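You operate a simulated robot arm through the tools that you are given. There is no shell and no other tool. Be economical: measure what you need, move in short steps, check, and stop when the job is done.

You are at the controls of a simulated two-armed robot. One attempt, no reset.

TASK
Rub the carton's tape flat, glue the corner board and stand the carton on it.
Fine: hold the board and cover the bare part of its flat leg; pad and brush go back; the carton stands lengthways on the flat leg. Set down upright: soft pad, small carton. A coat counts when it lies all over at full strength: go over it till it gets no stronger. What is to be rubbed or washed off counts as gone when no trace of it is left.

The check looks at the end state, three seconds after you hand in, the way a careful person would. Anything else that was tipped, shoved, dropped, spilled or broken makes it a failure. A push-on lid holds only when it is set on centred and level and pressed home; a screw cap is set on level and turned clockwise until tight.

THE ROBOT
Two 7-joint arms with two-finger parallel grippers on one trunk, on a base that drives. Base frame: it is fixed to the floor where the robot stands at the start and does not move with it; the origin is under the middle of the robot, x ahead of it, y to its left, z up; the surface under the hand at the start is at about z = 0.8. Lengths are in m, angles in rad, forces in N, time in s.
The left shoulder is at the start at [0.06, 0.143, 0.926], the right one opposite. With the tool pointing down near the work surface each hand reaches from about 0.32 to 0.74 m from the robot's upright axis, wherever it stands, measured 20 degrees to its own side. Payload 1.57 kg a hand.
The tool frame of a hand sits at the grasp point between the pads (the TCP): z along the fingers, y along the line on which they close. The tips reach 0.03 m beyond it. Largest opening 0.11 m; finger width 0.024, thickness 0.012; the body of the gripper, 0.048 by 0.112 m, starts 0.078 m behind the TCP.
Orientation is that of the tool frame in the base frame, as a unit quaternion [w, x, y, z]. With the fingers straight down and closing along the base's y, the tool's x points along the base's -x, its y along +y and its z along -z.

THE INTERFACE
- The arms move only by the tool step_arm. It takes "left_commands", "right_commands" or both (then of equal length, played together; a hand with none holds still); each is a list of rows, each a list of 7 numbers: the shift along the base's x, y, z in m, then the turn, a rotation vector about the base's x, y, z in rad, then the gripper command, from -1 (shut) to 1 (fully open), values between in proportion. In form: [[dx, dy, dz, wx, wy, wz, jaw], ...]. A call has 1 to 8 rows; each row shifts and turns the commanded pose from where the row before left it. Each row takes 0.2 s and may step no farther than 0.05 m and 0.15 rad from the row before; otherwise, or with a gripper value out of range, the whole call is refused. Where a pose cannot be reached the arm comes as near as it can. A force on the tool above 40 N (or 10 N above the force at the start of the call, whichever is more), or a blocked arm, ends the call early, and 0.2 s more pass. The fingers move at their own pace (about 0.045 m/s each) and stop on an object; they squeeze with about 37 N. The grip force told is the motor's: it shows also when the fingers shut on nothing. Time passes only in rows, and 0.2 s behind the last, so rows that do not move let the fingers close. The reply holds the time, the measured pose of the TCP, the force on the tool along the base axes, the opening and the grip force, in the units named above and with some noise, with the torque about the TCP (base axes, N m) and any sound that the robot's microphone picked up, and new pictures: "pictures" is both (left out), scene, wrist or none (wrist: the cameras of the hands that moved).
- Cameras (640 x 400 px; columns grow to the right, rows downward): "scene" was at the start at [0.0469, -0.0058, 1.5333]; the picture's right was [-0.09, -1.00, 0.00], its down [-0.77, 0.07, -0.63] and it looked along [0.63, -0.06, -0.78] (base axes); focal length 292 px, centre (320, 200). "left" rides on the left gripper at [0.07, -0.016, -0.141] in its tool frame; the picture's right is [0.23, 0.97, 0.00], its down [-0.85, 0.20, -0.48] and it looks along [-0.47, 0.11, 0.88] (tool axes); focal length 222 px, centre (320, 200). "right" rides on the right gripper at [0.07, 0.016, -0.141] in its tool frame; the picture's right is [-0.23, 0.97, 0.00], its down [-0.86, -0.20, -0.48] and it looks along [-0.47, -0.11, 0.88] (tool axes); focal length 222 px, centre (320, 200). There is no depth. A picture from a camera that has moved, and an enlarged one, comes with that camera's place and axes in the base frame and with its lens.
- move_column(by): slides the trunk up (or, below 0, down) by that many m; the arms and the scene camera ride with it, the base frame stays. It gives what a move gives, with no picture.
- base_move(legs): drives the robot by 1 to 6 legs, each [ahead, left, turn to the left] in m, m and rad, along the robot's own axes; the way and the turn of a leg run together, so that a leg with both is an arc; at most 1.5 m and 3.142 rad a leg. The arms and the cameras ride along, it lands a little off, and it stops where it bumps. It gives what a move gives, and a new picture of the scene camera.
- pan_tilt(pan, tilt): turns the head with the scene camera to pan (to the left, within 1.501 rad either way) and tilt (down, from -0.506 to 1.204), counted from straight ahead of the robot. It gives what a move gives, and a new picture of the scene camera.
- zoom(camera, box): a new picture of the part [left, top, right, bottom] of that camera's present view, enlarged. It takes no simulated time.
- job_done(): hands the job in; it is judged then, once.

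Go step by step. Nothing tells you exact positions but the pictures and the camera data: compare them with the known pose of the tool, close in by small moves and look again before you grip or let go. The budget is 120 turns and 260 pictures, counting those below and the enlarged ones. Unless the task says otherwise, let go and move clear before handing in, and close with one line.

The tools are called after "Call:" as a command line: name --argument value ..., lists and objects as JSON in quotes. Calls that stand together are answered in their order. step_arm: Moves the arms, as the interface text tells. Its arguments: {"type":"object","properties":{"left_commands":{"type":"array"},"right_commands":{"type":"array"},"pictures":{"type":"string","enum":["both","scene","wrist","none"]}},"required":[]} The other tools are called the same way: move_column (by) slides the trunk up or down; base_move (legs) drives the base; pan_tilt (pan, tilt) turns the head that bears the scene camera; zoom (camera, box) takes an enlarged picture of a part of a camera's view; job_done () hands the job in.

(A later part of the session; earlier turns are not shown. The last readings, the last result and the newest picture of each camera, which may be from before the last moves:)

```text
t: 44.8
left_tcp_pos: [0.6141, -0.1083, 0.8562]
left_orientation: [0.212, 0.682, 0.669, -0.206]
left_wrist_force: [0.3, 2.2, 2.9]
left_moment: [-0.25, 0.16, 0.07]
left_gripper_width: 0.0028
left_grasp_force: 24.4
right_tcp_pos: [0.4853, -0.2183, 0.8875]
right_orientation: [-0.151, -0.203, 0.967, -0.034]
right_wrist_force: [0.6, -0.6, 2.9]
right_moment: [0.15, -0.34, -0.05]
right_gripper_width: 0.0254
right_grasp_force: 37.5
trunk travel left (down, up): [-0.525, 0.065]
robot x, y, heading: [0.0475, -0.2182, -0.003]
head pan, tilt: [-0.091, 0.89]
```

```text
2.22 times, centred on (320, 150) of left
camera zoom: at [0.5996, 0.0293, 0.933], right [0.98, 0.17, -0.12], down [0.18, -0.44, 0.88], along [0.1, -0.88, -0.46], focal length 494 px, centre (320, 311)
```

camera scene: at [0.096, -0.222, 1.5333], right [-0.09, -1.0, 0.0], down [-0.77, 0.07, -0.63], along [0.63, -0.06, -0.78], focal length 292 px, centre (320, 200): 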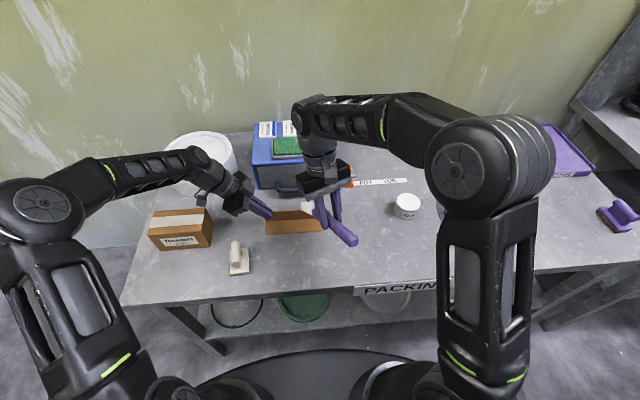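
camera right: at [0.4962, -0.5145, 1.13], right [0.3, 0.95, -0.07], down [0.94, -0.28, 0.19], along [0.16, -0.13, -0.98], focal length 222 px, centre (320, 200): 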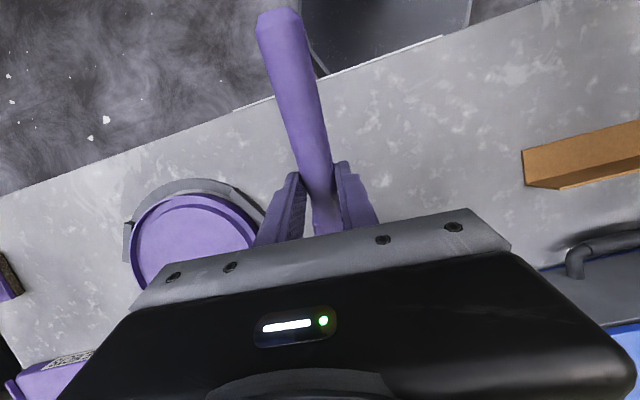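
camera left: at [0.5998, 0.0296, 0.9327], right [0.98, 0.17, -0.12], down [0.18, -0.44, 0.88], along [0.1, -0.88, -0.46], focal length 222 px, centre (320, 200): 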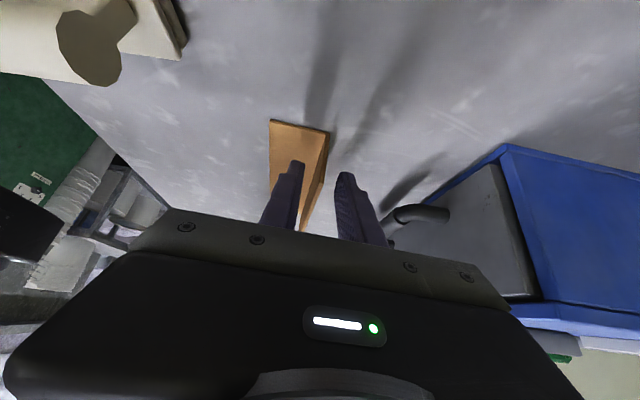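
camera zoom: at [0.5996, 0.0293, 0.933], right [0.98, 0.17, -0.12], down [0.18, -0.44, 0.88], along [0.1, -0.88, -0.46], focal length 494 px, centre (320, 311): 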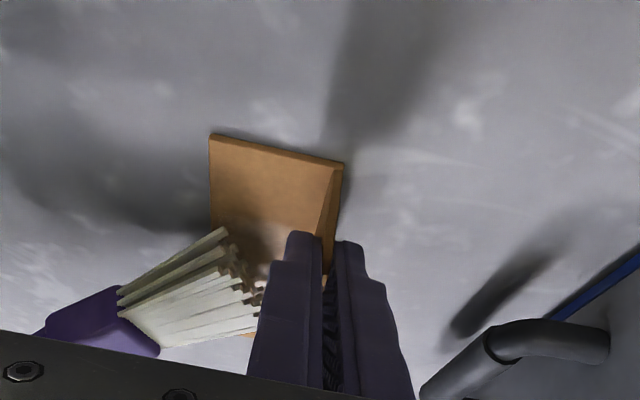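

The left camera gives a good view. I'll continue left to the end, then shift deeper toward the fold and stroke back.

Call:
step_arm --right_commands '[[0, 0.02, 0, 0, 0, 0, -1], [0, 0.02, 0, 0, 0, 0, -1], [0.009, 0, 0, 0, 0, 0, -1], [0, -0.03, 0, 0, 0, 0, -1], [0, -0.03, 0, 0, 0, 0, -1], [0, -0.03, 0, 0, 0, 0, -1], [0, -0.02, 0, 0, 0, 0, -1], [0, 0, 0.05, 0, 0, 0, -1]]' --pictures "none"

Call:
zoom --camera "scene" --box '[250, 170, 350, 250]'

Call:
zoom --camera "left" --box '[200, 60, 440, 240]'

```text
t: 46.6
left_tcp_pos: [0.6146, -0.108, 0.8562]
left_orientation: [0.211, 0.682, 0.669, -0.206]
left_wrist_force: [-1.7, 0.8, 3.4]
left_moment: [-0.14, 0.33, 0.01]
left_gripper_width: 0.0029
left_grasp_force: 24.4
right_tcp_pos: [0.4911, -0.2917, 0.9388]
right_orientation: [-0.152, -0.205, 0.966, -0.033]
right_wrist_force: [-0.1, -1.1, -1.4]
right_moment: [-0.02, 0.03, -0.01]
right_gripper_width: 0.026
right_grasp_force: 37.0
trunk travel left (down, up): [-0.525, 0.065]
robot x, y, heading: [0.0488, -0.2178, 0.003]
head pan, tilt: [-0.091, 0.89]
```

```text
5.00 times, centred on (300, 210) of scene
camera zoom: at [0.0954, -0.2227, 1.5332], right [-0.09, -1.0, 0.0], down [-0.77, 0.07, -0.63], along [0.63, -0.06, -0.78], focal length 1461 px, centre (420, 150)
```

zoom: 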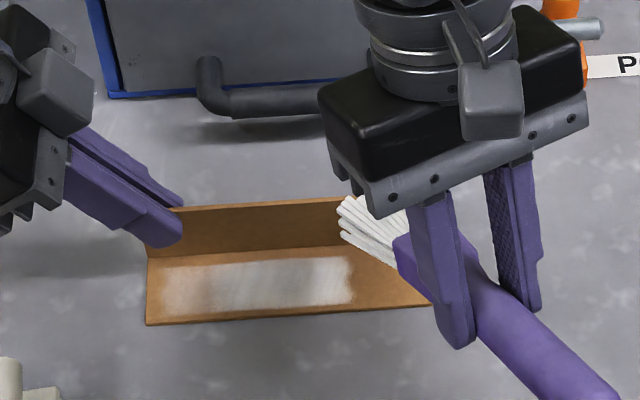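

```text
2.22 times, centred on (320, 150) of left
camera zoom: at [0.5992, 0.0296, 0.933], right [0.98, 0.17, -0.12], down [0.18, -0.44, 0.88], along [0.1, -0.88, -0.46], focal length 494 px, centre (320, 311)
```

zoom: 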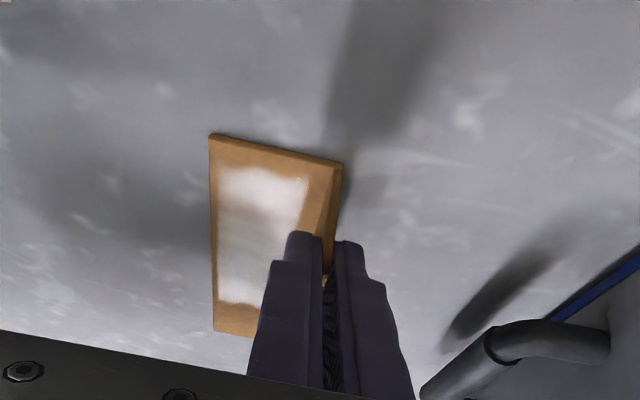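

Coating works well; the footprint is narrower than the bristles, so I need lines at the front edge, middle and fold, extending to both ends. I'll reduce the yaw and stroke the front-edge line.

Call:
step_arm --right_commands '[[-0.0143, 0.0077, 0, 0, 0, -0.15, -1], [-0.0143, 0.0077, 0, 0, 0, -0.15, -1], [0, 0, -0.045, 0, 0, 0, -1], [0, 0, -0.007, 0, 0, 0, -1], [0, 0.037, 0, 0, 0, 0, -1], [0, 0.037, 0, 0, 0, 0, -1], [0, 0.037, 0, 0, 0, 0, -1], [0, 0.036, 0, 0, 0, 0, -1]]' --pictures "none"

Call:
zoom --camera "left" --box '[120, 60, 440, 260]'

Call:
zoom --camera "scene" --box '[220, 170, 340, 250]'

```text
t: 48.4
left_tcp_pos: [0.6149, -0.108, 0.8578]
left_orientation: [0.211, 0.683, 0.669, -0.206]
left_wrist_force: [1.9, 4.4, 1.5]
left_moment: [-0.12, 0.06, -0.03]
left_gripper_width: 0.0031
left_grasp_force: 24.3
right_tcp_pos: [0.4664, -0.1255, 0.8843]
right_orientation: [-0.154, -0.058, 0.986, -0.011]
right_wrist_force: [-0.9, -1.4, 6.7]
right_moment: [-0.05, -0.8, -0.14]
right_gripper_width: 0.0257
right_grasp_force: 37.1
trunk travel left (down, up): [-0.525, 0.065]
robot x, y, heading: [0.0516, -0.2154, -0.0]
head pan, tilt: [-0.091, 0.89]
```

```text
2.00 times, centred on (280, 160) of left
camera zoom: at [0.5994, 0.0296, 0.9331], right [0.98, 0.17, -0.12], down [0.18, -0.44, 0.88], along [0.1, -0.88, -0.46], focal length 444 px, centre (400, 280)
```

zoom: 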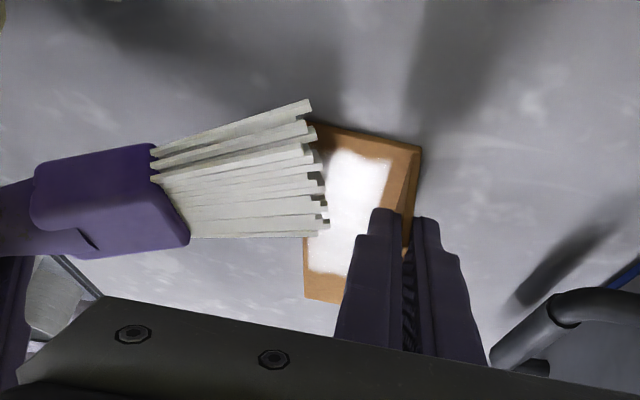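

```text
5.00 times, centred on (280, 210) of scene
camera zoom: at [0.0955, -0.2225, 1.5333], right [-0.09, -1.0, 0.0], down [-0.77, 0.07, -0.63], along [0.63, -0.06, -0.78], focal length 1461 px, centre (520, 150)
```

zoom: 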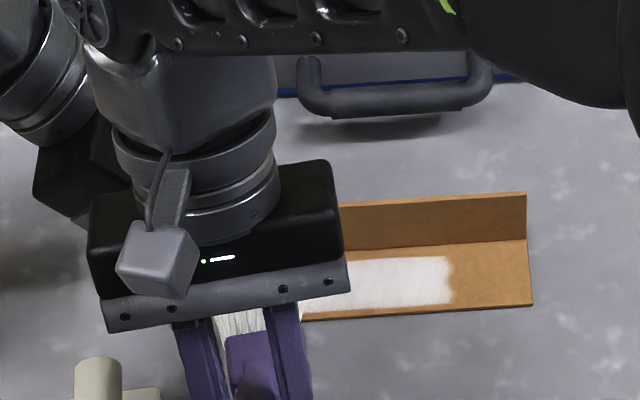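

The tip is at the left end (the left picture is upside down). Now the fold-side line, back toward the right end.

Call:
step_arm --right_commands '[[0.013, 0, 0, 0, 0, 0, -1], [0.013, 0, 0, 0, 0, 0, -1], [0, -0.03, 0, 0, 0, 0, -1], [0, -0.03, 0, 0, 0, 0, -1], [0, -0.03, 0, 0, 0, 0, -1], [0, -0.025, 0, 0, 0, 0, -1], [0, -0.02, 0, 0, 0, 0, -1]]' --pictures "none"

Call:
zoom --camera "left" --box '[120, 60, 440, 260]'

Call:
zoom --camera "scene" --box '[240, 170, 360, 250]'

```text
t: 50.0
left_tcp_pos: [0.6143, -0.1083, 0.8572]
left_orientation: [0.211, 0.682, 0.669, -0.206]
left_wrist_force: [-0.7, -0.6, 2.7]
left_moment: [-0.02, 0.2, 0.01]
left_gripper_width: 0.003
left_grasp_force: 24.2
right_tcp_pos: [0.492, -0.2617, 0.8854]
right_orientation: [-0.154, -0.057, 0.986, -0.012]
right_wrist_force: [0.1, 0.6, -1.0]
right_moment: [0.01, 0.03, -0.01]
right_gripper_width: 0.0257
right_grasp_force: 37.0
trunk travel left (down, up): [-0.525, 0.065]
robot x, y, heading: [0.0518, -0.218, 0.005]
head pan, tilt: [-0.091, 0.89]
```

```text
2.00 times, centred on (280, 160) of left
camera zoom: at [0.5994, 0.0294, 0.933], right [0.98, 0.17, -0.12], down [0.18, -0.44, 0.88], along [0.1, -0.88, -0.46], focal length 444 px, centre (400, 280)
```

zoom: 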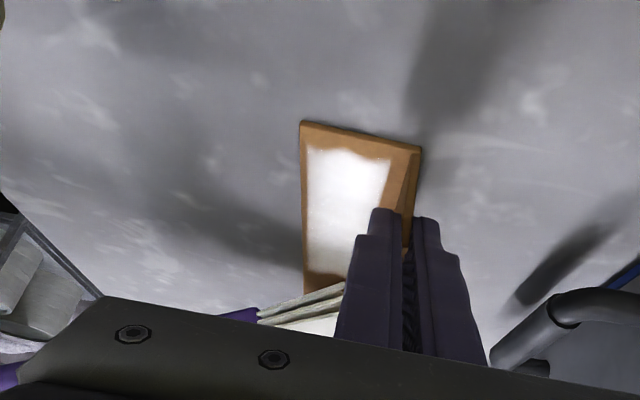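

```text
5.00 times, centred on (300, 210) of scene
camera zoom: at [0.0958, -0.223, 1.5333], right [-0.09, -1.0, 0.0], down [-0.77, 0.07, -0.63], along [0.63, -0.06, -0.78], focal length 1461 px, centre (420, 150)
```

zoom: 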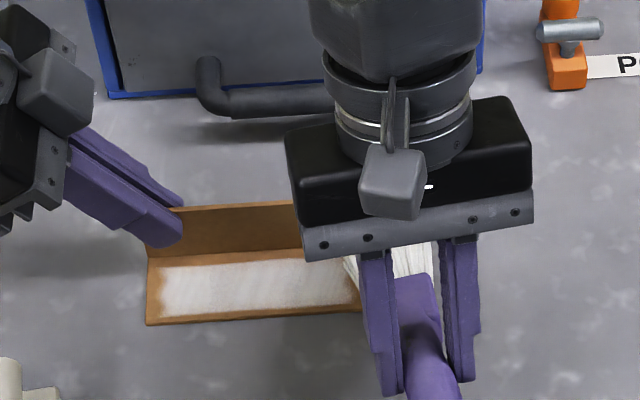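

At the right end the brush is not touching (the board lies a touch lower there). Lowering until contact there.

Call:
step_arm --right_commands '[[0, 0, -0.002, 0, 0, 0, -1], [0, 0, -0.002, 0, 0, 0, -1], [0, 0, -0.001, 0, 0, 0, -1]]' --pictures "none"

```text
t: 50.8
left_tcp_pos: [0.6148, -0.1074, 0.8557]
left_orientation: [0.21, 0.683, 0.669, -0.205]
left_wrist_force: [0.6, 0.3, -0.7]
left_moment: [0.24, 0.15, 0.07]
left_gripper_width: 0.0027
left_grasp_force: 23.6
right_tcp_pos: [0.4899, -0.2598, 0.8815]
right_orientation: [-0.154, -0.057, 0.986, -0.011]
right_wrist_force: [-1.0, -2.6, 8.9]
right_moment: [0.17, -0.84, -0.25]
right_gripper_width: 0.0257
right_grasp_force: 36.9
trunk travel left (down, up): [-0.525, 0.065]
robot x, y, heading: [0.0527, -0.2155, -0.001]
head pan, tilt: [-0.091, 0.89]
```

Call:
step_arm --right_commands '[[-0.015, 0, 0, 0, 0, 0, -1], [-0.015, 0, 0, 0, 0, 0, -1], [0.0, 0.025, 0, 0, 0, 0, -1], [0.015, 0, 0, 0, 0, 0, -1], [0.017, 0, 0, 0, 0, 0, -1], [0, -0.025, 0, 0, 0, 0, -1], [-0.015, 0.01, 0, 0, 0, 0, -1], [0, 0, 0.05, 0, 0, 0, -1]]' --pictures "none"

Call:
zoom --camera "left" --box '[120, 60, 440, 260]'

Call:
zoom --camera "scene" --box '[240, 170, 360, 250]'

```text
t: 52.6
left_tcp_pos: [0.614, -0.108, 0.857]
left_orientation: [0.211, 0.683, 0.669, -0.206]
left_wrist_force: [-1.1, -0.4, 2.6]
left_moment: [-0.08, 0.22, 0.04]
left_gripper_width: 0.0028
left_grasp_force: 24.0
right_tcp_pos: [0.4782, -0.2525, 0.9249]
right_orientation: [-0.155, -0.057, 0.986, -0.01]
right_wrist_force: [-0.6, -0.2, -0.8]
right_moment: [0.02, 0.03, 0.0]
right_gripper_width: 0.0263
right_grasp_force: 36.7
trunk travel left (down, up): [-0.525, 0.065]
robot x, y, heading: [0.0485, -0.2183, -0.002]
head pan, tilt: [-0.091, 0.89]
```

```text
2.00 times, centred on (280, 160) of left
camera zoom: at [0.5993, 0.0292, 0.933], right [0.98, 0.17, -0.12], down [0.18, -0.44, 0.88], along [0.1, -0.88, -0.46], focal length 444 px, centre (400, 280)
```

zoom: 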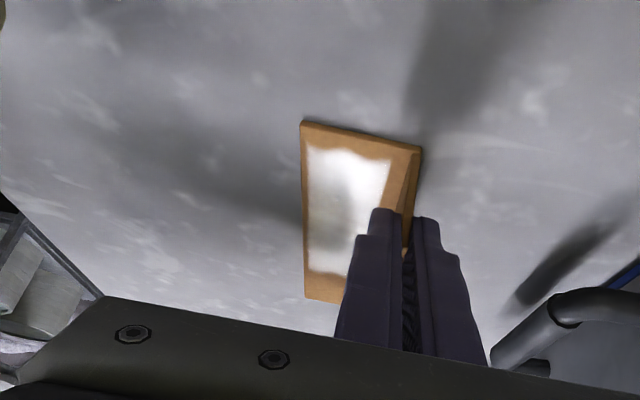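

```text
5.00 times, centred on (300, 210) of scene
camera zoom: at [0.0956, -0.2229, 1.5332], right [-0.09, -1.0, 0.0], down [-0.77, 0.07, -0.63], along [0.63, -0.06, -0.78], focal length 1461 px, centre (420, 150)
```

zoom: 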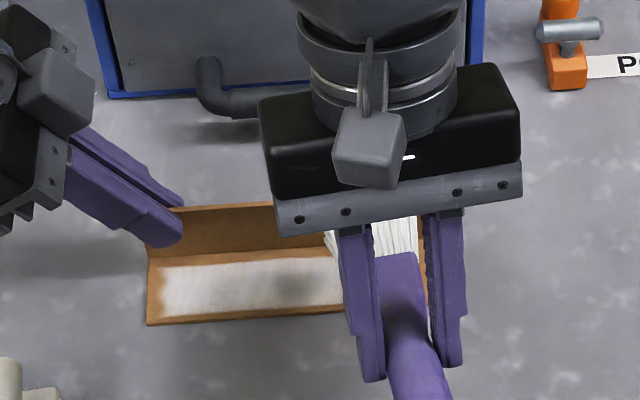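

Call:
step_arm --right_commands '[[0, -0.04, 0.01, 0, 0, 0, -1], [0, -0.04, 0.01, 0, 0, 0, -1], [0, -0.04, 0, 0, 0, 0, -1]]' --pictures "none"

Call:
zoom --camera "scene" --box '[250, 190, 350, 250]'

Call:
zoom --camera "left" --box '[240, 100, 380, 220]'

```text
t: 53.4
left_tcp_pos: [0.615, -0.109, 0.8575]
left_orientation: [0.211, 0.682, 0.669, -0.205]
left_wrist_force: [0.3, -1.5, 2.8]
left_moment: [-0.08, 0.14, 0.03]
left_gripper_width: 0.0026
left_grasp_force: 24.3
right_tcp_pos: [0.479, -0.3676, 0.9499]
right_orientation: [-0.154, -0.058, 0.986, -0.011]
right_wrist_force: [-0.8, 0.1, -0.5]
right_moment: [-0.01, 0.0, -0.02]
right_gripper_width: 0.0258
right_grasp_force: 36.6
trunk travel left (down, up): [-0.525, 0.065]
robot x, y, heading: [0.0486, -0.216, -0.001]
head pan, tilt: [-0.091, 0.89]
```

```text
6.40 times, centred on (300, 220) of scene
camera zoom: at [0.096, -0.2233, 1.5333], right [-0.09, -1.0, 0.0], down [-0.77, 0.07, -0.63], along [0.63, -0.06, -0.78], focal length 1870 px, centre (448, 72)
```

zoom: 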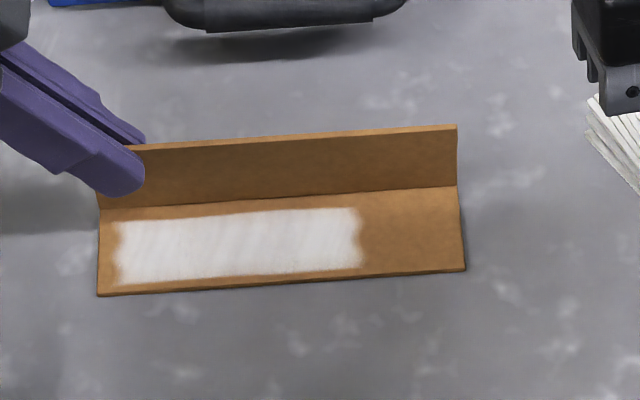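

```text
3.33 times, centred on (310, 160) of left
camera zoom: at [0.5996, 0.0291, 0.9331], right [0.98, 0.17, -0.12], down [0.18, -0.44, 0.88], along [0.1, -0.88, -0.46], focal length 740 px, centre (353, 333)
```

zoom: 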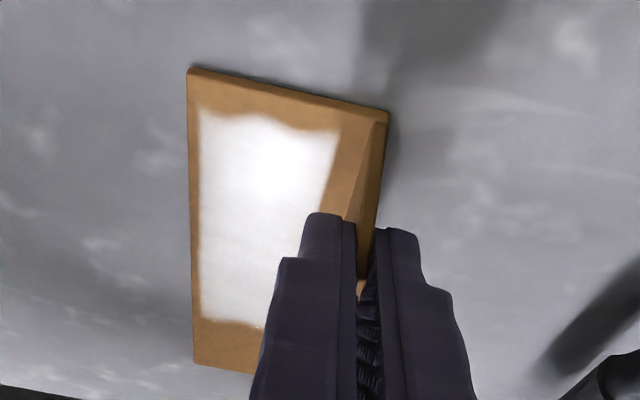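

The right end stayed bare. I'll check the bristles, to see whether they need recharging.

Call:
zoom --camera "scene" --box '[330, 190, 400, 250]'

Call:
step_arm --right_commands '[[0, 0, 0, 0, 0, 0, -1]]' --pictures "wrist"

```text
6.67 times, centred on (365, 220) of scene
camera zoom: at [0.096, -0.2233, 1.5333], right [-0.09, -1.0, 0.0], down [-0.77, 0.07, -0.63], along [0.63, -0.06, -0.78], focal length 1948 px, centre (20, 67)
```

zoom: 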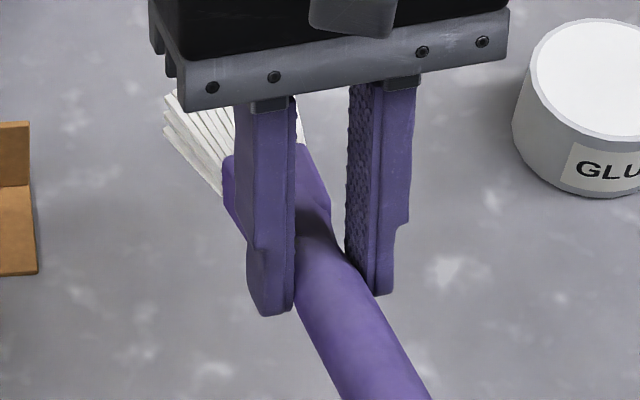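

```text
t: 53.8
left_tcp_pos: [0.6146, -0.1084, 0.8562]
left_orientation: [0.211, 0.683, 0.669, -0.206]
left_wrist_force: [-0.1, -0.3, 3.3]
left_moment: [0.04, 0.17, 0.03]
left_gripper_width: 0.003
left_grasp_force: 24.2
right_tcp_pos: [0.4807, -0.3679, 0.9495]
right_orientation: [-0.155, -0.056, 0.986, -0.011]
right_wrist_force: [0.1, 0.1, -0.3]
right_moment: [0.02, 0.01, 0.0]
right_gripper_width: 0.0257
right_grasp_force: 36.7
trunk travel left (down, up): [-0.525, 0.065]
robot x, y, heading: [0.0479, -0.2181, 0.001]
head pan, tilt: [-0.091, 0.89]
camera right: at [0.4543, -0.3539, 1.1063], right [0.1, 0.99, -0.07], down [0.98, -0.09, 0.19], along [0.19, -0.09, -0.98], focal length 222 px, centre (320, 200)
```

right: 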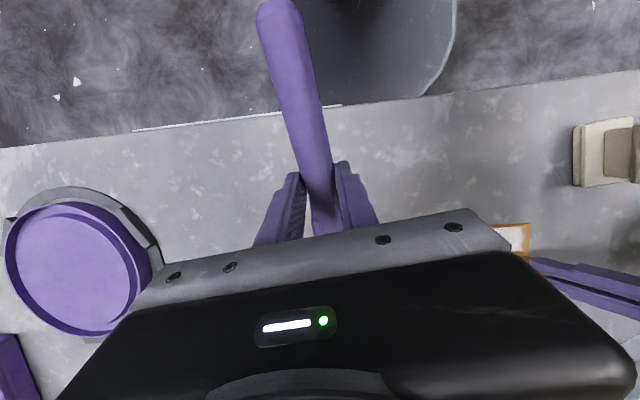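

Call:
step_arm --right_commands '[[0, 0.037, 0, 0, 0, 0, -1], [0, 0.037, 0, 0, 0, 0, -1], [0, 0.036, 0, 0, 0, 0, -1], [0, 0, -0.03, 0, 0, 0, -1], [0, 0, -0.03, 0, 0, 0, -1], [0, 0, -0.005, 0, 0, 0, -1], [0, 0, -0.002, 0, 0, 0, -1]]' --pictures "none"

Call:
zoom --camera "scene" --box '[280, 180, 360, 240]'

Call:
zoom --camera "left" --box '[160, 120, 360, 240]'

```text
t: 55.4
left_tcp_pos: [0.6146, -0.1083, 0.8566]
left_orientation: [0.211, 0.682, 0.669, -0.206]
left_wrist_force: [0.3, 0.6, 2.3]
left_moment: [0.03, 0.14, 0.0]
left_gripper_width: 0.0029
left_grasp_force: 24.1
right_tcp_pos: [0.4774, -0.2609, 0.8824]
right_orientation: [-0.155, -0.057, 0.986, -0.011]
right_wrist_force: [0.0, -0.4, -1.1]
right_moment: [0.02, 0.07, -0.01]
right_gripper_width: 0.0257
right_grasp_force: 37.0
trunk travel left (down, up): [-0.525, 0.065]
robot x, y, heading: [0.0513, -0.2145, 0.002]
head pan, tilt: [-0.091, 0.89]
```

```text
6.67 times, centred on (320, 210) of scene
camera zoom: at [0.096, -0.2228, 1.5333], right [-0.09, -1.0, 0.0], down [-0.77, 0.07, -0.63], along [0.63, -0.06, -0.78], focal length 1948 px, centre (320, 133)
```

zoom: 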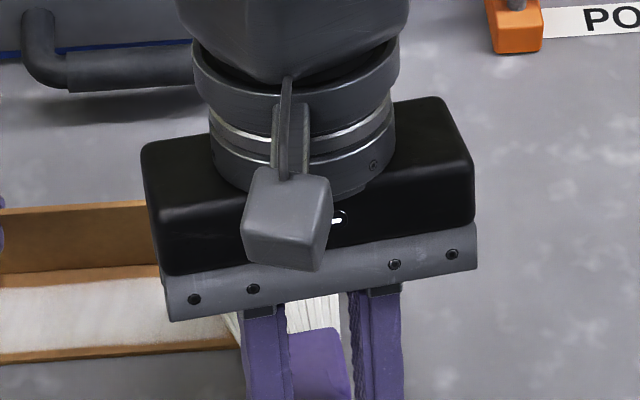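

```text
3.20 times, centred on (260, 180) of left
camera zoom: at [0.5996, 0.0294, 0.9329], right [0.98, 0.17, -0.12], down [0.18, -0.44, 0.88], along [0.1, -0.88, -0.46], focal length 711 px, centre (512, 264)
```

zoom: 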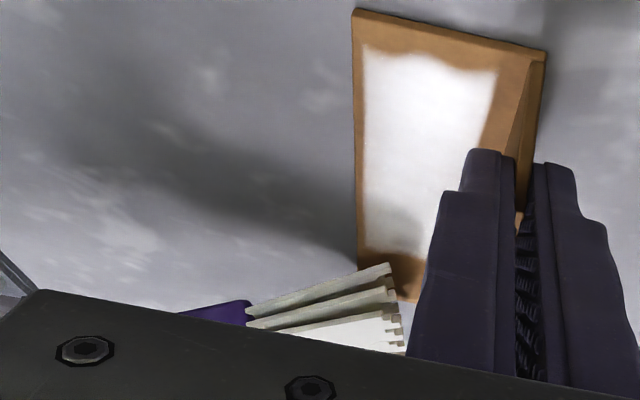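

The bristles are above the right end without touching. I'll go lower until there's real contact.

Call:
step_arm --right_commands '[[0, 0, -0.002, 0, 0, 0, -1], [0, 0, -0.002, 0, 0, 0, -1], [0, 0, -0.002, 0, 0, 0, -1]]' --pictures "none"

Call:
zoom --camera "left" --box '[160, 120, 360, 240]'

```text
t: 56.2
left_tcp_pos: [0.6141, -0.1071, 0.8565]
left_orientation: [0.211, 0.683, 0.669, -0.205]
left_wrist_force: [2.2, 0.1, -0.4]
left_moment: [0.33, 0.02, 0.09]
left_gripper_width: 0.0028
left_grasp_force: 24.3
right_tcp_pos: [0.4757, -0.2595, 0.8776]
right_orientation: [-0.154, -0.057, 0.986, -0.011]
right_wrist_force: [-3.0, -1.5, 11.8]
right_moment: [0.06, -0.91, -0.13]
right_gripper_width: 0.0258
right_grasp_force: 37.3
trunk travel left (down, up): [-0.525, 0.065]
robot x, y, heading: [0.0499, -0.2156, -0.003]
head pan, tilt: [-0.091, 0.89]
```

```text
3.20 times, centred on (260, 180) of left
camera zoom: at [0.5992, 0.0295, 0.9332], right [0.98, 0.17, -0.11], down [0.18, -0.44, 0.88], along [0.1, -0.88, -0.46], focal length 711 px, centre (512, 264)
```

zoom: 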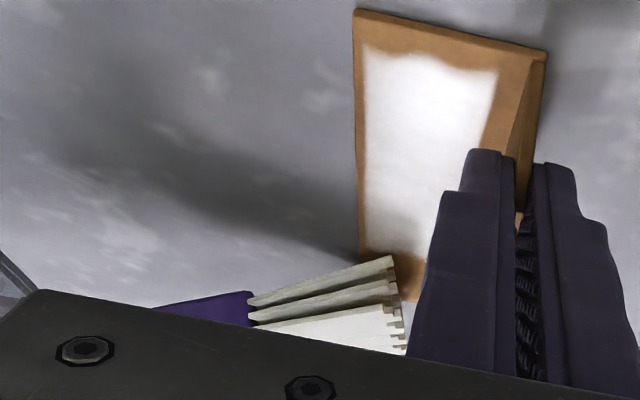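

Call:
step_arm --right_commands '[[0.012, 0, 0, 0, 0, 0, -1], [0.012, 0, 0, 0, 0, 0, -1], [-0.015, 0, 0, 0, 0, 0, -1], [-0.018, 0, 0, 0, 0, 0, -1], [0.01, 0.015, 0, 0, 0, 0, -1], [0, 0.02, 0, 0, 0, 0, -1]]' --pictures "none"

Call:
zoom --camera "left" --box '[160, 120, 360, 240]'

```text
t: 57.6
left_tcp_pos: [0.6135, -0.1092, 0.8559]
left_orientation: [0.212, 0.682, 0.669, -0.206]
left_wrist_force: [0.3, 1.2, 1.5]
left_moment: [-0.19, 0.17, 0.02]
left_gripper_width: 0.0031
left_grasp_force: 24.0
right_tcp_pos: [0.4783, -0.2238, 0.8775]
right_orientation: [-0.154, -0.057, 0.986, -0.011]
right_wrist_force: [-0.3, 0.0, 1.4]
right_moment: [0.03, -0.29, -0.02]
right_gripper_width: 0.0257
right_grasp_force: 37.0
trunk travel left (down, up): [-0.525, 0.065]
robot x, y, heading: [0.0516, -0.2184, -0.004]
head pan, tilt: [-0.091, 0.89]
```

```text
3.20 times, centred on (260, 180) of left
camera zoom: at [0.5995, 0.0294, 0.9329], right [0.98, 0.17, -0.12], down [0.18, -0.44, 0.88], along [0.1, -0.88, -0.46], focal length 711 px, centre (512, 264)
```

zoom: 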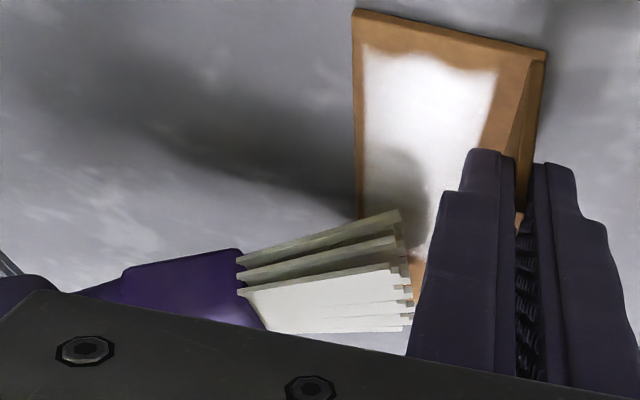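

Call:
step_arm --right_commands '[[0, 0, 0.04, 0, 0, 0, -1], [0, -0.045, 0.02, 0, 0, 0, -1], [0, -0.045, 0, 0, 0, 0, -1], [0, -0.045, 0, 0, 0, 0, -1]]' --pictures "wrist"

Call:
zoom --camera "scene" --box '[250, 190, 350, 250]'

```text
t: 58.6
left_tcp_pos: [0.6142, -0.1094, 0.8574]
left_orientation: [0.211, 0.682, 0.669, -0.206]
left_wrist_force: [0.3, -1.2, 1.9]
left_moment: [-0.13, 0.15, 0.06]
left_gripper_width: 0.0029
left_grasp_force: 24.3
right_tcp_pos: [0.4806, -0.3614, 0.9365]
right_orientation: [-0.156, -0.058, 0.986, -0.011]
right_wrist_force: [0.8, 0.3, -1.1]
right_moment: [0.02, 0.02, 0.04]
right_gripper_width: 0.0259
right_grasp_force: 36.3
trunk travel left (down, up): [-0.525, 0.065]
robot x, y, heading: [0.0506, -0.2163, -0.005]
head pan, tilt: [-0.091, 0.89]
camera right: at [0.4561, -0.3473, 1.0931], right [0.1, 0.99, -0.07], down [0.98, -0.09, 0.19], along [0.19, -0.09, -0.98], focal length 222 px, centre (320, 200)
```

right: 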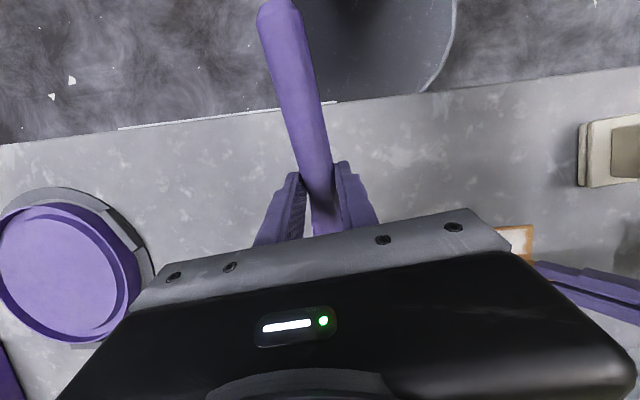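

```text
6.40 times, centred on (300, 220) of scene
camera zoom: at [0.096, -0.2234, 1.5333], right [-0.09, -1.0, 0.0], down [-0.77, 0.07, -0.63], along [0.63, -0.06, -0.78], focal length 1870 px, centre (448, 72)
```

zoom: 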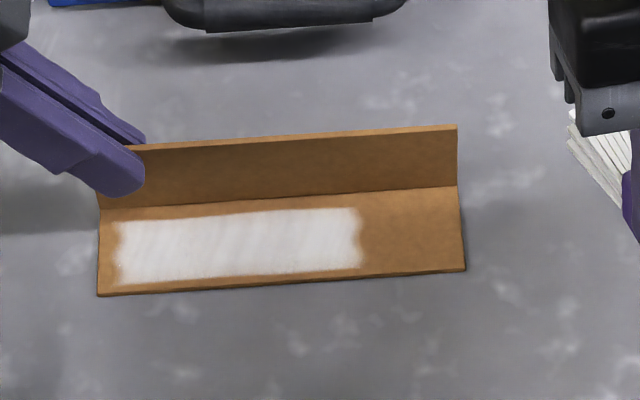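

No new coat: I suspect the brush ran dry. Recharging it at the pot.

Call:
step_arm --right_commands '[[0, 0, 0.03, 0, 0, 0, -1], [0.007, -0.0428, 0, 0, 0, -0.05, -1], [0.007, -0.0428, 0, 0, 0, -0.05, -1], [0.007, -0.0428, 0, 0, 0, -0.05, -1], [0.006, -0.0428, 0, 0, 0, -0.05, -1], [0, 0, -0.015, 0, 0, 0, -1]]' --pictures "none"

Call:
zoom --camera "scene" --box '[360, 160, 460, 240]'

```text
t: 60.0
left_tcp_pos: [0.6148, -0.1081, 0.8567]
left_orientation: [0.211, 0.682, 0.67, -0.205]
left_wrist_force: [0.4, -1.3, 2.1]
left_moment: [0.01, 0.05, -0.02]
left_gripper_width: 0.0028
left_grasp_force: 23.4
right_tcp_pos: [0.5059, -0.5295, 0.9544]
right_orientation: [-0.154, 0.041, 0.987, 0.005]
right_wrist_force: [0.2, 0.3, -1.2]
right_moment: [0.02, 0.01, 0.02]
right_gripper_width: 0.0257
right_grasp_force: 36.7
trunk travel left (down, up): [-0.525, 0.065]
robot x, y, heading: [0.0496, -0.2172, -0.001]
head pan, tilt: [-0.091, 0.89]
```

```text
5.00 times, centred on (410, 200) of scene
camera zoom: at [0.0961, -0.2229, 1.5333], right [-0.09, -1.0, 0.0], down [-0.77, 0.07, -0.63], along [0.63, -0.06, -0.78], focal length 1461 px, centre (-130, 200)
```

zoom: 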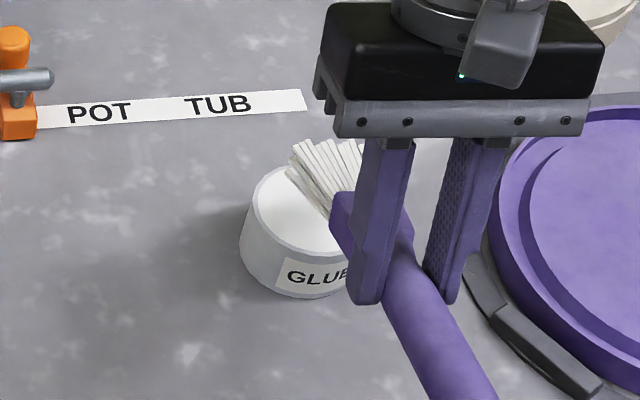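

Call:
step_arm --right_commands '[[-0.01, 0, 0, 0.005, 0.05, 0, -1], [0, 0, -0.004, 0.005, 0.05, 0, -1], [0, 0, -0.006, 0, 0, 0, -1]]' --pictures "none"

Call:
zoom --camera "scene" --box '[360, 160, 460, 240]'

```text
t: 60.8
left_tcp_pos: [0.6156, -0.1087, 0.8566]
left_orientation: [0.211, 0.682, 0.67, -0.206]
left_wrist_force: [0.3, -0.8, 1.9]
left_moment: [-0.01, 0.11, 0.02]
left_gripper_width: 0.0027
left_grasp_force: 23.9
right_tcp_pos: [0.4802, -0.5247, 0.9435]
right_orientation: [-0.205, 0.04, 0.978, 0.008]
right_wrist_force: [0.4, 0.7, -1.0]
right_moment: [-0.01, 0.03, -0.01]
right_gripper_width: 0.0259
right_grasp_force: 37.7
right hand out of reach, approached as far as the arm can: row 2
trunk travel left (down, up): [-0.525, 0.065]
robot x, y, heading: [0.051, -0.2193, -0.001]
head pan, tilt: [-0.091, 0.89]
```

```text
5.00 times, centred on (410, 200) of scene
camera zoom: at [0.0961, -0.223, 1.5333], right [-0.09, -1.0, 0.0], down [-0.77, 0.07, -0.63], along [0.63, -0.06, -0.78], focal length 1461 px, centre (-130, 200)
```

zoom: 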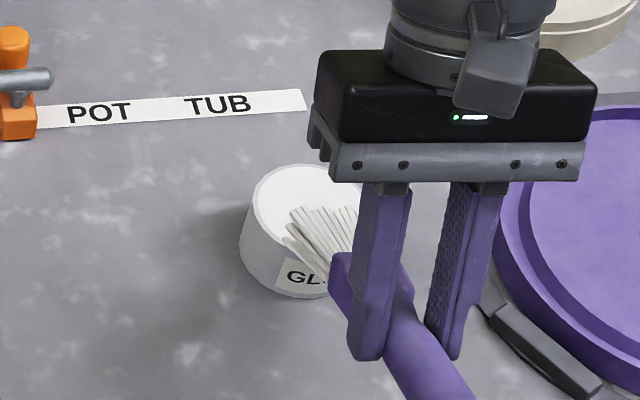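

Call:
step_arm --right_commands '[[0.012, 0, 0, 0, 0, 0, -1], [0, 0, -0.006, 0, 0, 0, -1], [0, 0, -0.005, 0, 0, 0, -1]]' --pictures "none"

Call:
zoom --camera "scene" --box '[360, 160, 460, 240]'

```text
t: 61.6
left_tcp_pos: [0.6148, -0.1092, 0.8567]
left_orientation: [0.212, 0.682, 0.669, -0.206]
left_wrist_force: [0.0, -0.4, 2.1]
left_moment: [0.05, 0.14, -0.02]
left_gripper_width: 0.003
left_grasp_force: 24.1
right_tcp_pos: [0.4936, -0.5249, 0.9322]
right_orientation: [-0.205, 0.04, 0.978, 0.007]
right_wrist_force: [0.4, 0.0, -0.9]
right_moment: [0.0, 0.01, 0.03]
right_gripper_width: 0.0258
right_grasp_force: 36.3
trunk travel left (down, up): [-0.525, 0.065]
robot x, y, heading: [0.0519, -0.2195, -0.002]
head pan, tilt: [-0.091, 0.89]
```

```text
5.00 times, centred on (410, 200) of scene
camera zoom: at [0.096, -0.2229, 1.5333], right [-0.09, -1.0, 0.0], down [-0.77, 0.07, -0.63], along [0.63, -0.06, -0.78], focal length 1461 px, centre (-130, 200)
```

zoom: 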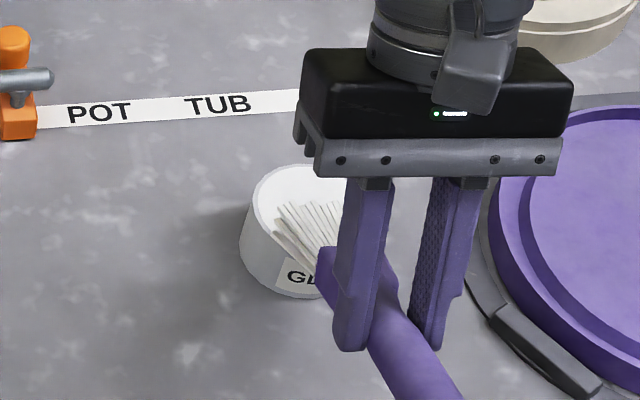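

Call:
step_arm --right_commands '[[0.008, -0.003, -0.003, 0, 0, 0, -1], [0, 0, -0.003, 0, 0, 0, -1], [0, 0, -0.003, 0, 0, 0, -1]]' --pictures "none"

Call:
zoom --camera "scene" --box '[360, 160, 460, 240]'

```text
t: 62.4
left_tcp_pos: [0.6133, -0.1086, 0.8572]
left_orientation: [0.212, 0.683, 0.668, -0.206]
left_wrist_force: [0.2, -0.3, -0.1]
left_moment: [0.06, -0.01, -0.01]
left_gripper_width: 0.003
left_grasp_force: 24.4
right_tcp_pos: [0.5006, -0.5272, 0.9235]
right_orientation: [-0.204, 0.041, 0.978, 0.008]
right_wrist_force: [-4.1, -0.3, 12.3]
right_moment: [-0.02, -0.9, -0.03]
right_gripper_width: 0.0256
right_grasp_force: 36.9
trunk travel left (down, up): [-0.525, 0.065]
robot x, y, heading: [0.0464, -0.2161, 0.003]
head pan, tilt: [-0.091, 0.89]
```

```text
5.00 times, centred on (410, 200) of scene
camera zoom: at [0.0944, -0.2221, 1.5334], right [-0.09, -1.0, 0.0], down [-0.77, 0.07, -0.63], along [0.63, -0.06, -0.78], focal length 1461 px, centre (-130, 200)
```

zoom: 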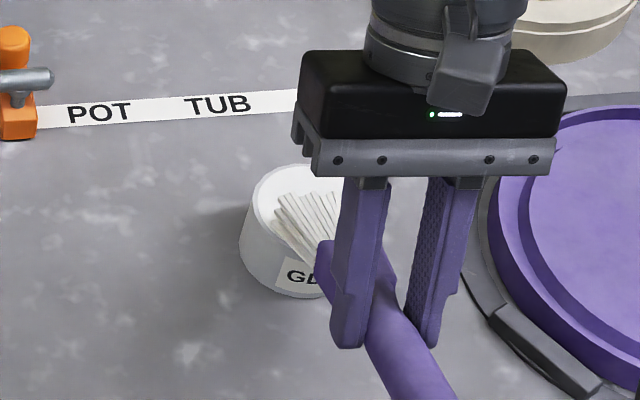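

Call:
step_arm --right_commands '[[0.006, 0, 0.001, 0, 0, 0, -1], [0, 0, 0, 0, 0, 0, -1], [0, 0, 0.02, 0, 0, 0, -1], [0, 0, 0.02, 0, 0, 0, -1]]' --pictures "none"

Call:
zoom --camera "scene" --box '[360, 160, 460, 240]'

```text
t: 63.4
left_tcp_pos: [0.616, -0.107, 0.8555]
left_orientation: [0.211, 0.683, 0.669, -0.206]
left_wrist_force: [0.1, -0.1, 1.3]
left_moment: [0.02, 0.05, -0.02]
left_gripper_width: 0.0025
left_grasp_force: 24.1
right_tcp_pos: [0.5077, -0.5276, 0.9335]
right_orientation: [-0.204, 0.04, 0.978, 0.008]
right_wrist_force: [-0.3, 0.0, -0.7]
right_moment: [0.0, 0.02, 0.01]
right_gripper_width: 0.0257
right_grasp_force: 36.6
right hand out of reach, approached as far as the arm can: row 3, 4
trunk travel left (down, up): [-0.525, 0.065]
robot x, y, heading: [0.0489, -0.2156, -0.003]
head pan, tilt: [-0.091, 0.89]
```

```text
5.00 times, centred on (410, 200) of scene
camera zoom: at [0.0962, -0.2227, 1.5333], right [-0.09, -1.0, 0.0], down [-0.77, 0.07, -0.63], along [0.63, -0.06, -0.78], focal length 1461 px, centre (-130, 200)
```

zoom: 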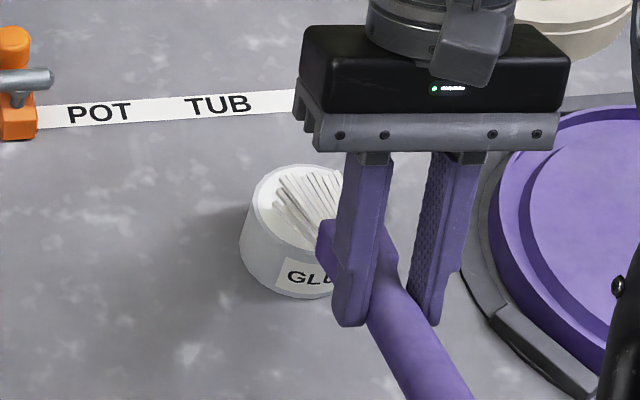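

Call:
step_arm --right_commands '[[-0.004, 0, 0.012, -0.005, -0.05, 0, -1], [-0.004, 0, 0.015, -0.005, -0.05, 0, -1], [-0.004, 0, 0.012, 0, 0, 0, -1]]' --pictures "none"

Call:
zoom --camera "scene" --box '[360, 160, 460, 240]'

```text
t: 64.2
left_tcp_pos: [0.6152, -0.1081, 0.8566]
left_orientation: [0.211, 0.682, 0.67, -0.206]
left_wrist_force: [0.2, 0.5, 2.9]
left_moment: [-0.01, 0.11, 0.03]
left_gripper_width: 0.0027
left_grasp_force: 24.1
right_tcp_pos: [0.4943, -0.5285, 0.9729]
right_orientation: [-0.154, 0.041, 0.987, 0.004]
right_wrist_force: [-0.3, 0.3, -0.5]
right_moment: [-0.02, 0.04, 0.04]
right_gripper_width: 0.0256
right_grasp_force: 37.5
trunk travel left (down, up): [-0.525, 0.065]
robot x, y, heading: [0.05, -0.2181, 0.003]
head pan, tilt: [-0.091, 0.89]
```

```text
5.00 times, centred on (410, 200) of scene
camera zoom: at [0.096, -0.2228, 1.5333], right [-0.09, -1.0, 0.0], down [-0.77, 0.07, -0.63], along [0.63, -0.06, -0.78], focal length 1461 px, centre (-130, 200)
```

zoom: 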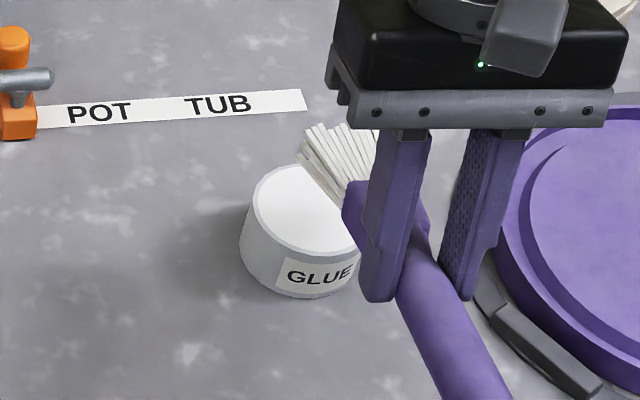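

Recharged. The brush has slipped to a flatter pitch (~20°), which is still workable. Moving to the right end of the board.

Call:
step_arm --right_commands '[[-0.006, 0.0475, 0, 0, 0, 0, -1], [-0.006, 0.0475, 0, 0, 0, 0, -1], [-0.006, 0.0475, 0, 0, 0, 0, -1], [-0.006, 0.0475, 0, 0, 0, 0, -1], [-0.006, 0.0475, 0, 0, 0, 0, -1], [-0.006, 0.0475, 0, 0, 0, 0, -1], [0, 0, -0.045, 0, 0, 0, -1], [0, 0, -0.038, 0, 0, 0, -1]]' --pictures "none"

Call:
zoom --camera "left" --box '[160, 120, 360, 240]'

Call:
zoom --camera "scene" --box '[250, 180, 350, 250]'

```text
t: 66.0
left_tcp_pos: [0.6134, -0.1088, 0.8562]
left_orientation: [0.211, 0.682, 0.669, -0.206]
left_wrist_force: [0.0, 0.7, 1.3]
left_moment: [0.05, 0.08, 0.0]
left_gripper_width: 0.0031
left_grasp_force: 24.0
right_tcp_pos: [0.4615, -0.2416, 0.8851]
right_orientation: [-0.155, 0.042, 0.987, 0.005]
right_wrist_force: [-0.6, -0.7, -1.1]
right_moment: [-0.02, 0.0, 0.02]
right_gripper_width: 0.0257
right_grasp_force: 37.0
trunk travel left (down, up): [-0.525, 0.065]
robot x, y, heading: [0.0481, -0.2194, 0.002]
head pan, tilt: [-0.091, 0.89]
```

```text
3.20 times, centred on (260, 180) of left
camera zoom: at [0.5998, 0.0293, 0.9329], right [0.98, 0.17, -0.12], down [0.18, -0.44, 0.88], along [0.1, -0.88, -0.46], focal length 711 px, centre (512, 264)
```

zoom: 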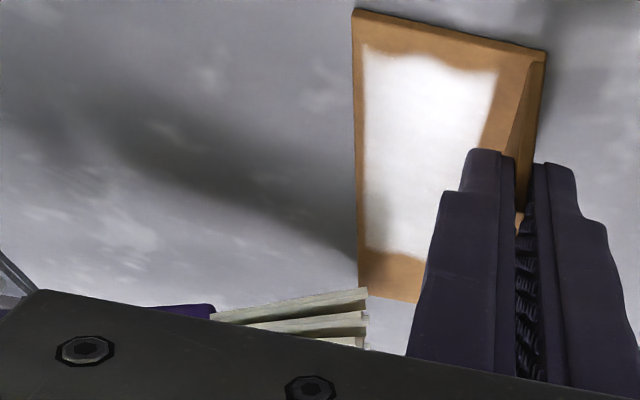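

```text
5.71 times, centred on (300, 215) of scene
camera zoom: at [0.0963, -0.2227, 1.5333], right [-0.09, -1.0, 0.0], down [-0.77, 0.07, -0.63], along [0.63, -0.06, -0.78], focal length 1670 px, centre (434, 114)
```

zoom: 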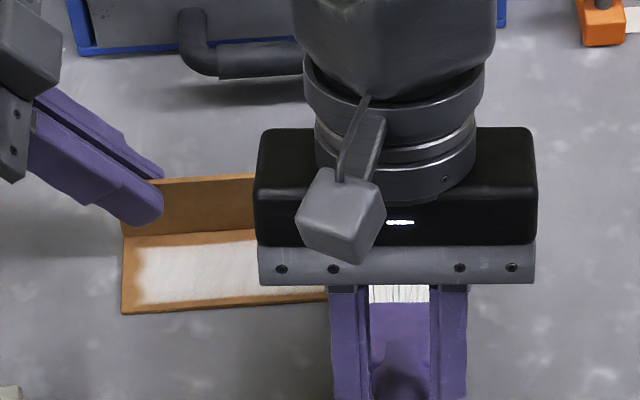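

Call:
step_arm --right_commands '[[0.012, 0.002, 0, 0, 0, 0, -1], [0, 0, -0.003, 0, 0, 0, -1], [0, 0, -0.002, 0, 0, 0, -1]]' --pictures "none"

```text
t: 66.8
left_tcp_pos: [0.6159, -0.1081, 0.8565]
left_orientation: [0.211, 0.682, 0.669, -0.206]
left_wrist_force: [-1.2, -0.8, 1.8]
left_moment: [0.0, 0.06, -0.01]
left_gripper_width: 0.0031
left_grasp_force: 24.2
right_tcp_pos: [0.4721, -0.2404, 0.8825]
right_orientation: [-0.155, 0.041, 0.987, 0.005]
right_wrist_force: [0.6, 0.3, -1.2]
right_moment: [-0.02, -0.01, 0.02]
right_gripper_width: 0.0256
right_grasp_force: 36.5
trunk travel left (down, up): [-0.525, 0.065]
robot x, y, heading: [0.0484, -0.2173, -0.002]
head pan, tilt: [-0.091, 0.89]
```

Call:
step_arm --right_commands '[[0, 0, -0.003, 0, 0, 0, -1], [0, 0, -0.002, 0, 0, 0, -1]]' --pictures "none"

```text
t: 67.4
left_tcp_pos: [0.6143, -0.1084, 0.8565]
left_orientation: [0.211, 0.682, 0.669, -0.205]
left_wrist_force: [-1.0, 0.3, 1.7]
left_moment: [0.01, 0.12, 0.0]
left_gripper_width: 0.0028
left_grasp_force: 24.2
right_tcp_pos: [0.4713, -0.2428, 0.8787]
right_orientation: [-0.156, 0.042, 0.987, 0.005]
right_wrist_force: [0.9, -0.1, -1.3]
right_moment: [-0.04, 0.01, -0.01]
right_gripper_width: 0.0257
right_grasp_force: 36.8
trunk travel left (down, up): [-0.525, 0.065]
robot x, y, heading: [0.0445, -0.2159, -0.002]
head pan, tilt: [-0.091, 0.89]
```

Call:
step_arm --right_commands '[[0, 0, -0.003, 0, 0, 0, -1], [0, 0, -0.002, 0, 0, 0, -1]]' --pictures "none"

Call:
zoom --camera "left" --box '[160, 120, 360, 240]'

```text
t: 68.0
left_tcp_pos: [0.6146, -0.1084, 0.8571]
left_orientation: [0.211, 0.682, 0.669, -0.205]
left_wrist_force: [0.0, -0.5, 2.0]
left_moment: [-0.03, 0.1, 0.04]
left_gripper_width: 0.003
left_grasp_force: 24.5
right_tcp_pos: [0.4727, -0.2416, 0.8733]
right_orientation: [-0.155, 0.041, 0.987, 0.004]
right_wrist_force: [0.3, -0.6, -1.0]
right_moment: [-0.02, -0.01, 0.0]
right_gripper_width: 0.0259
right_grasp_force: 37.1
trunk travel left (down, up): [-0.525, 0.065]
robot x, y, heading: [0.05, -0.2165, -0.006]
head pan, tilt: [-0.091, 0.89]
```

```text
3.20 times, centred on (260, 180) of left
camera zoom: at [0.5997, 0.0294, 0.9329], right [0.98, 0.17, -0.12], down [0.18, -0.44, 0.88], along [0.1, -0.88, -0.46], focal length 711 px, centre (512, 264)
```

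zoom: 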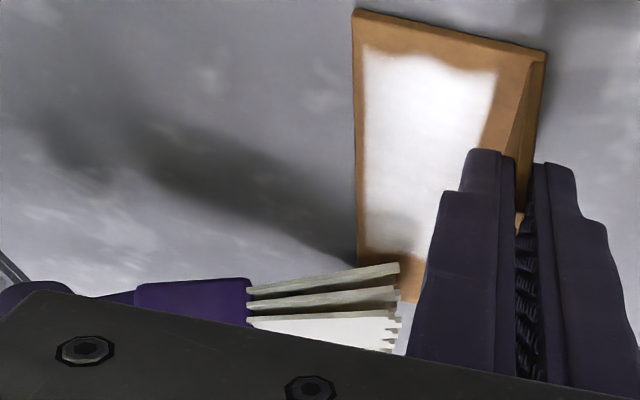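

Call:
step_arm --right_commands '[[0, 0, -0.002, 0, 0, 0, -1], [0, 0, -0.0015, 0, 0, 0, -1]]' --pictures "none"

```text
t: 68.6
left_tcp_pos: [0.6154, -0.1078, 0.8573]
left_orientation: [0.212, 0.682, 0.669, -0.206]
left_wrist_force: [1.2, -0.4, -1.5]
left_moment: [0.31, -0.04, 0.12]
left_gripper_width: 0.003
left_grasp_force: 23.8
right_tcp_pos: [0.4724, -0.2403, 0.8702]
right_orientation: [-0.154, 0.042, 0.987, 0.005]
right_wrist_force: [-3.5, 0.4, 10.4]
right_moment: [-0.08, -0.97, -0.01]
right_gripper_width: 0.0258
right_grasp_force: 37.1
trunk travel left (down, up): [-0.525, 0.065]
robot x, y, heading: [0.0506, -0.2164, -0.001]
head pan, tilt: [-0.091, 0.89]
```

Call:
step_arm --right_commands '[[0, 0, 0.001, 0, 0, 0, -1], [-0.012, 0, 0, 0, 0, 0, -1], [0.012, 0, 0, 0, 0, 0, -1], [0.01, 0, 0, 0, 0, 0, -1], [-0.01, 0, 0, 0, 0, 0, -1]]' --pictures "none"

Call:
step_arm --right_commands '[[0, 0, 0.05, 0, 0, 0, -1], [0, -0.05, 0.0, 0, 0, 0, -1], [0, -0.05, 0, 0, 0, 0, -1]]' --pictures "none"

Call:
zoom --camera "scene" --box '[250, 190, 390, 250]'

```text
t: 69.8
left_tcp_pos: [0.6137, -0.1073, 0.8567]
left_orientation: [0.211, 0.683, 0.668, -0.207]
left_wrist_force: [-1.0, 0.5, 0.2]
left_moment: [-0.12, 0.07, -0.01]
left_gripper_width: 0.0029
left_grasp_force: 23.8
right_tcp_pos: [0.4724, -0.2431, 0.8691]
right_orientation: [-0.155, 0.041, 0.987, 0.005]
right_wrist_force: [0.9, -1.0, 3.9]
right_moment: [-0.08, -0.63, -0.04]
right_gripper_width: 0.0257
right_grasp_force: 37.3
trunk travel left (down, up): [-0.525, 0.065]
robot x, y, heading: [0.0504, -0.2193, 0.002]
head pan, tilt: [-0.091, 0.89]
```

```text
t: 70.6
left_tcp_pos: [0.6152, -0.109, 0.857]
left_orientation: [0.211, 0.682, 0.669, -0.205]
left_wrist_force: [-0.6, -1.1, 0.7]
left_moment: [-0.26, 0.07, 0.01]
left_gripper_width: 0.0027
left_grasp_force: 24.2
right_tcp_pos: [0.4708, -0.3448, 0.9239]
right_orientation: [-0.155, 0.04, 0.987, 0.005]
right_wrist_force: [0.0, 0.9, -1.2]
right_moment: [0.0, -0.02, 0.0]
right_gripper_width: 0.0255
right_grasp_force: 37.0
trunk travel left (down, up): [-0.525, 0.065]
robot x, y, heading: [0.0499, -0.2174, 0.002]
head pan, tilt: [-0.091, 0.89]
```

```text
4.57 times, centred on (320, 220) of scene
camera zoom: at [0.0959, -0.2234, 1.5333], right [-0.09, -1.0, 0.0], down [-0.77, 0.07, -0.63], along [0.63, -0.06, -0.78], focal length 1336 px, centre (320, 109)
```

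zoom: 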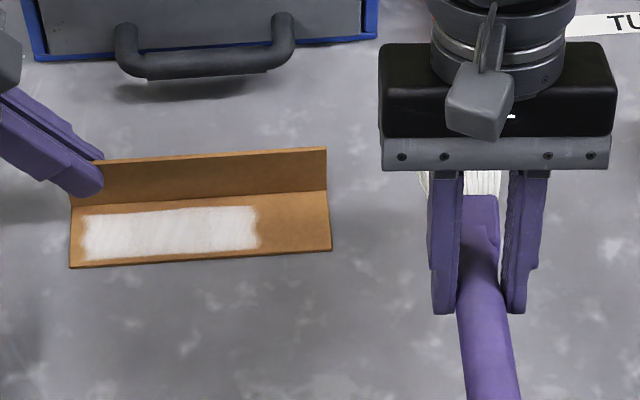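

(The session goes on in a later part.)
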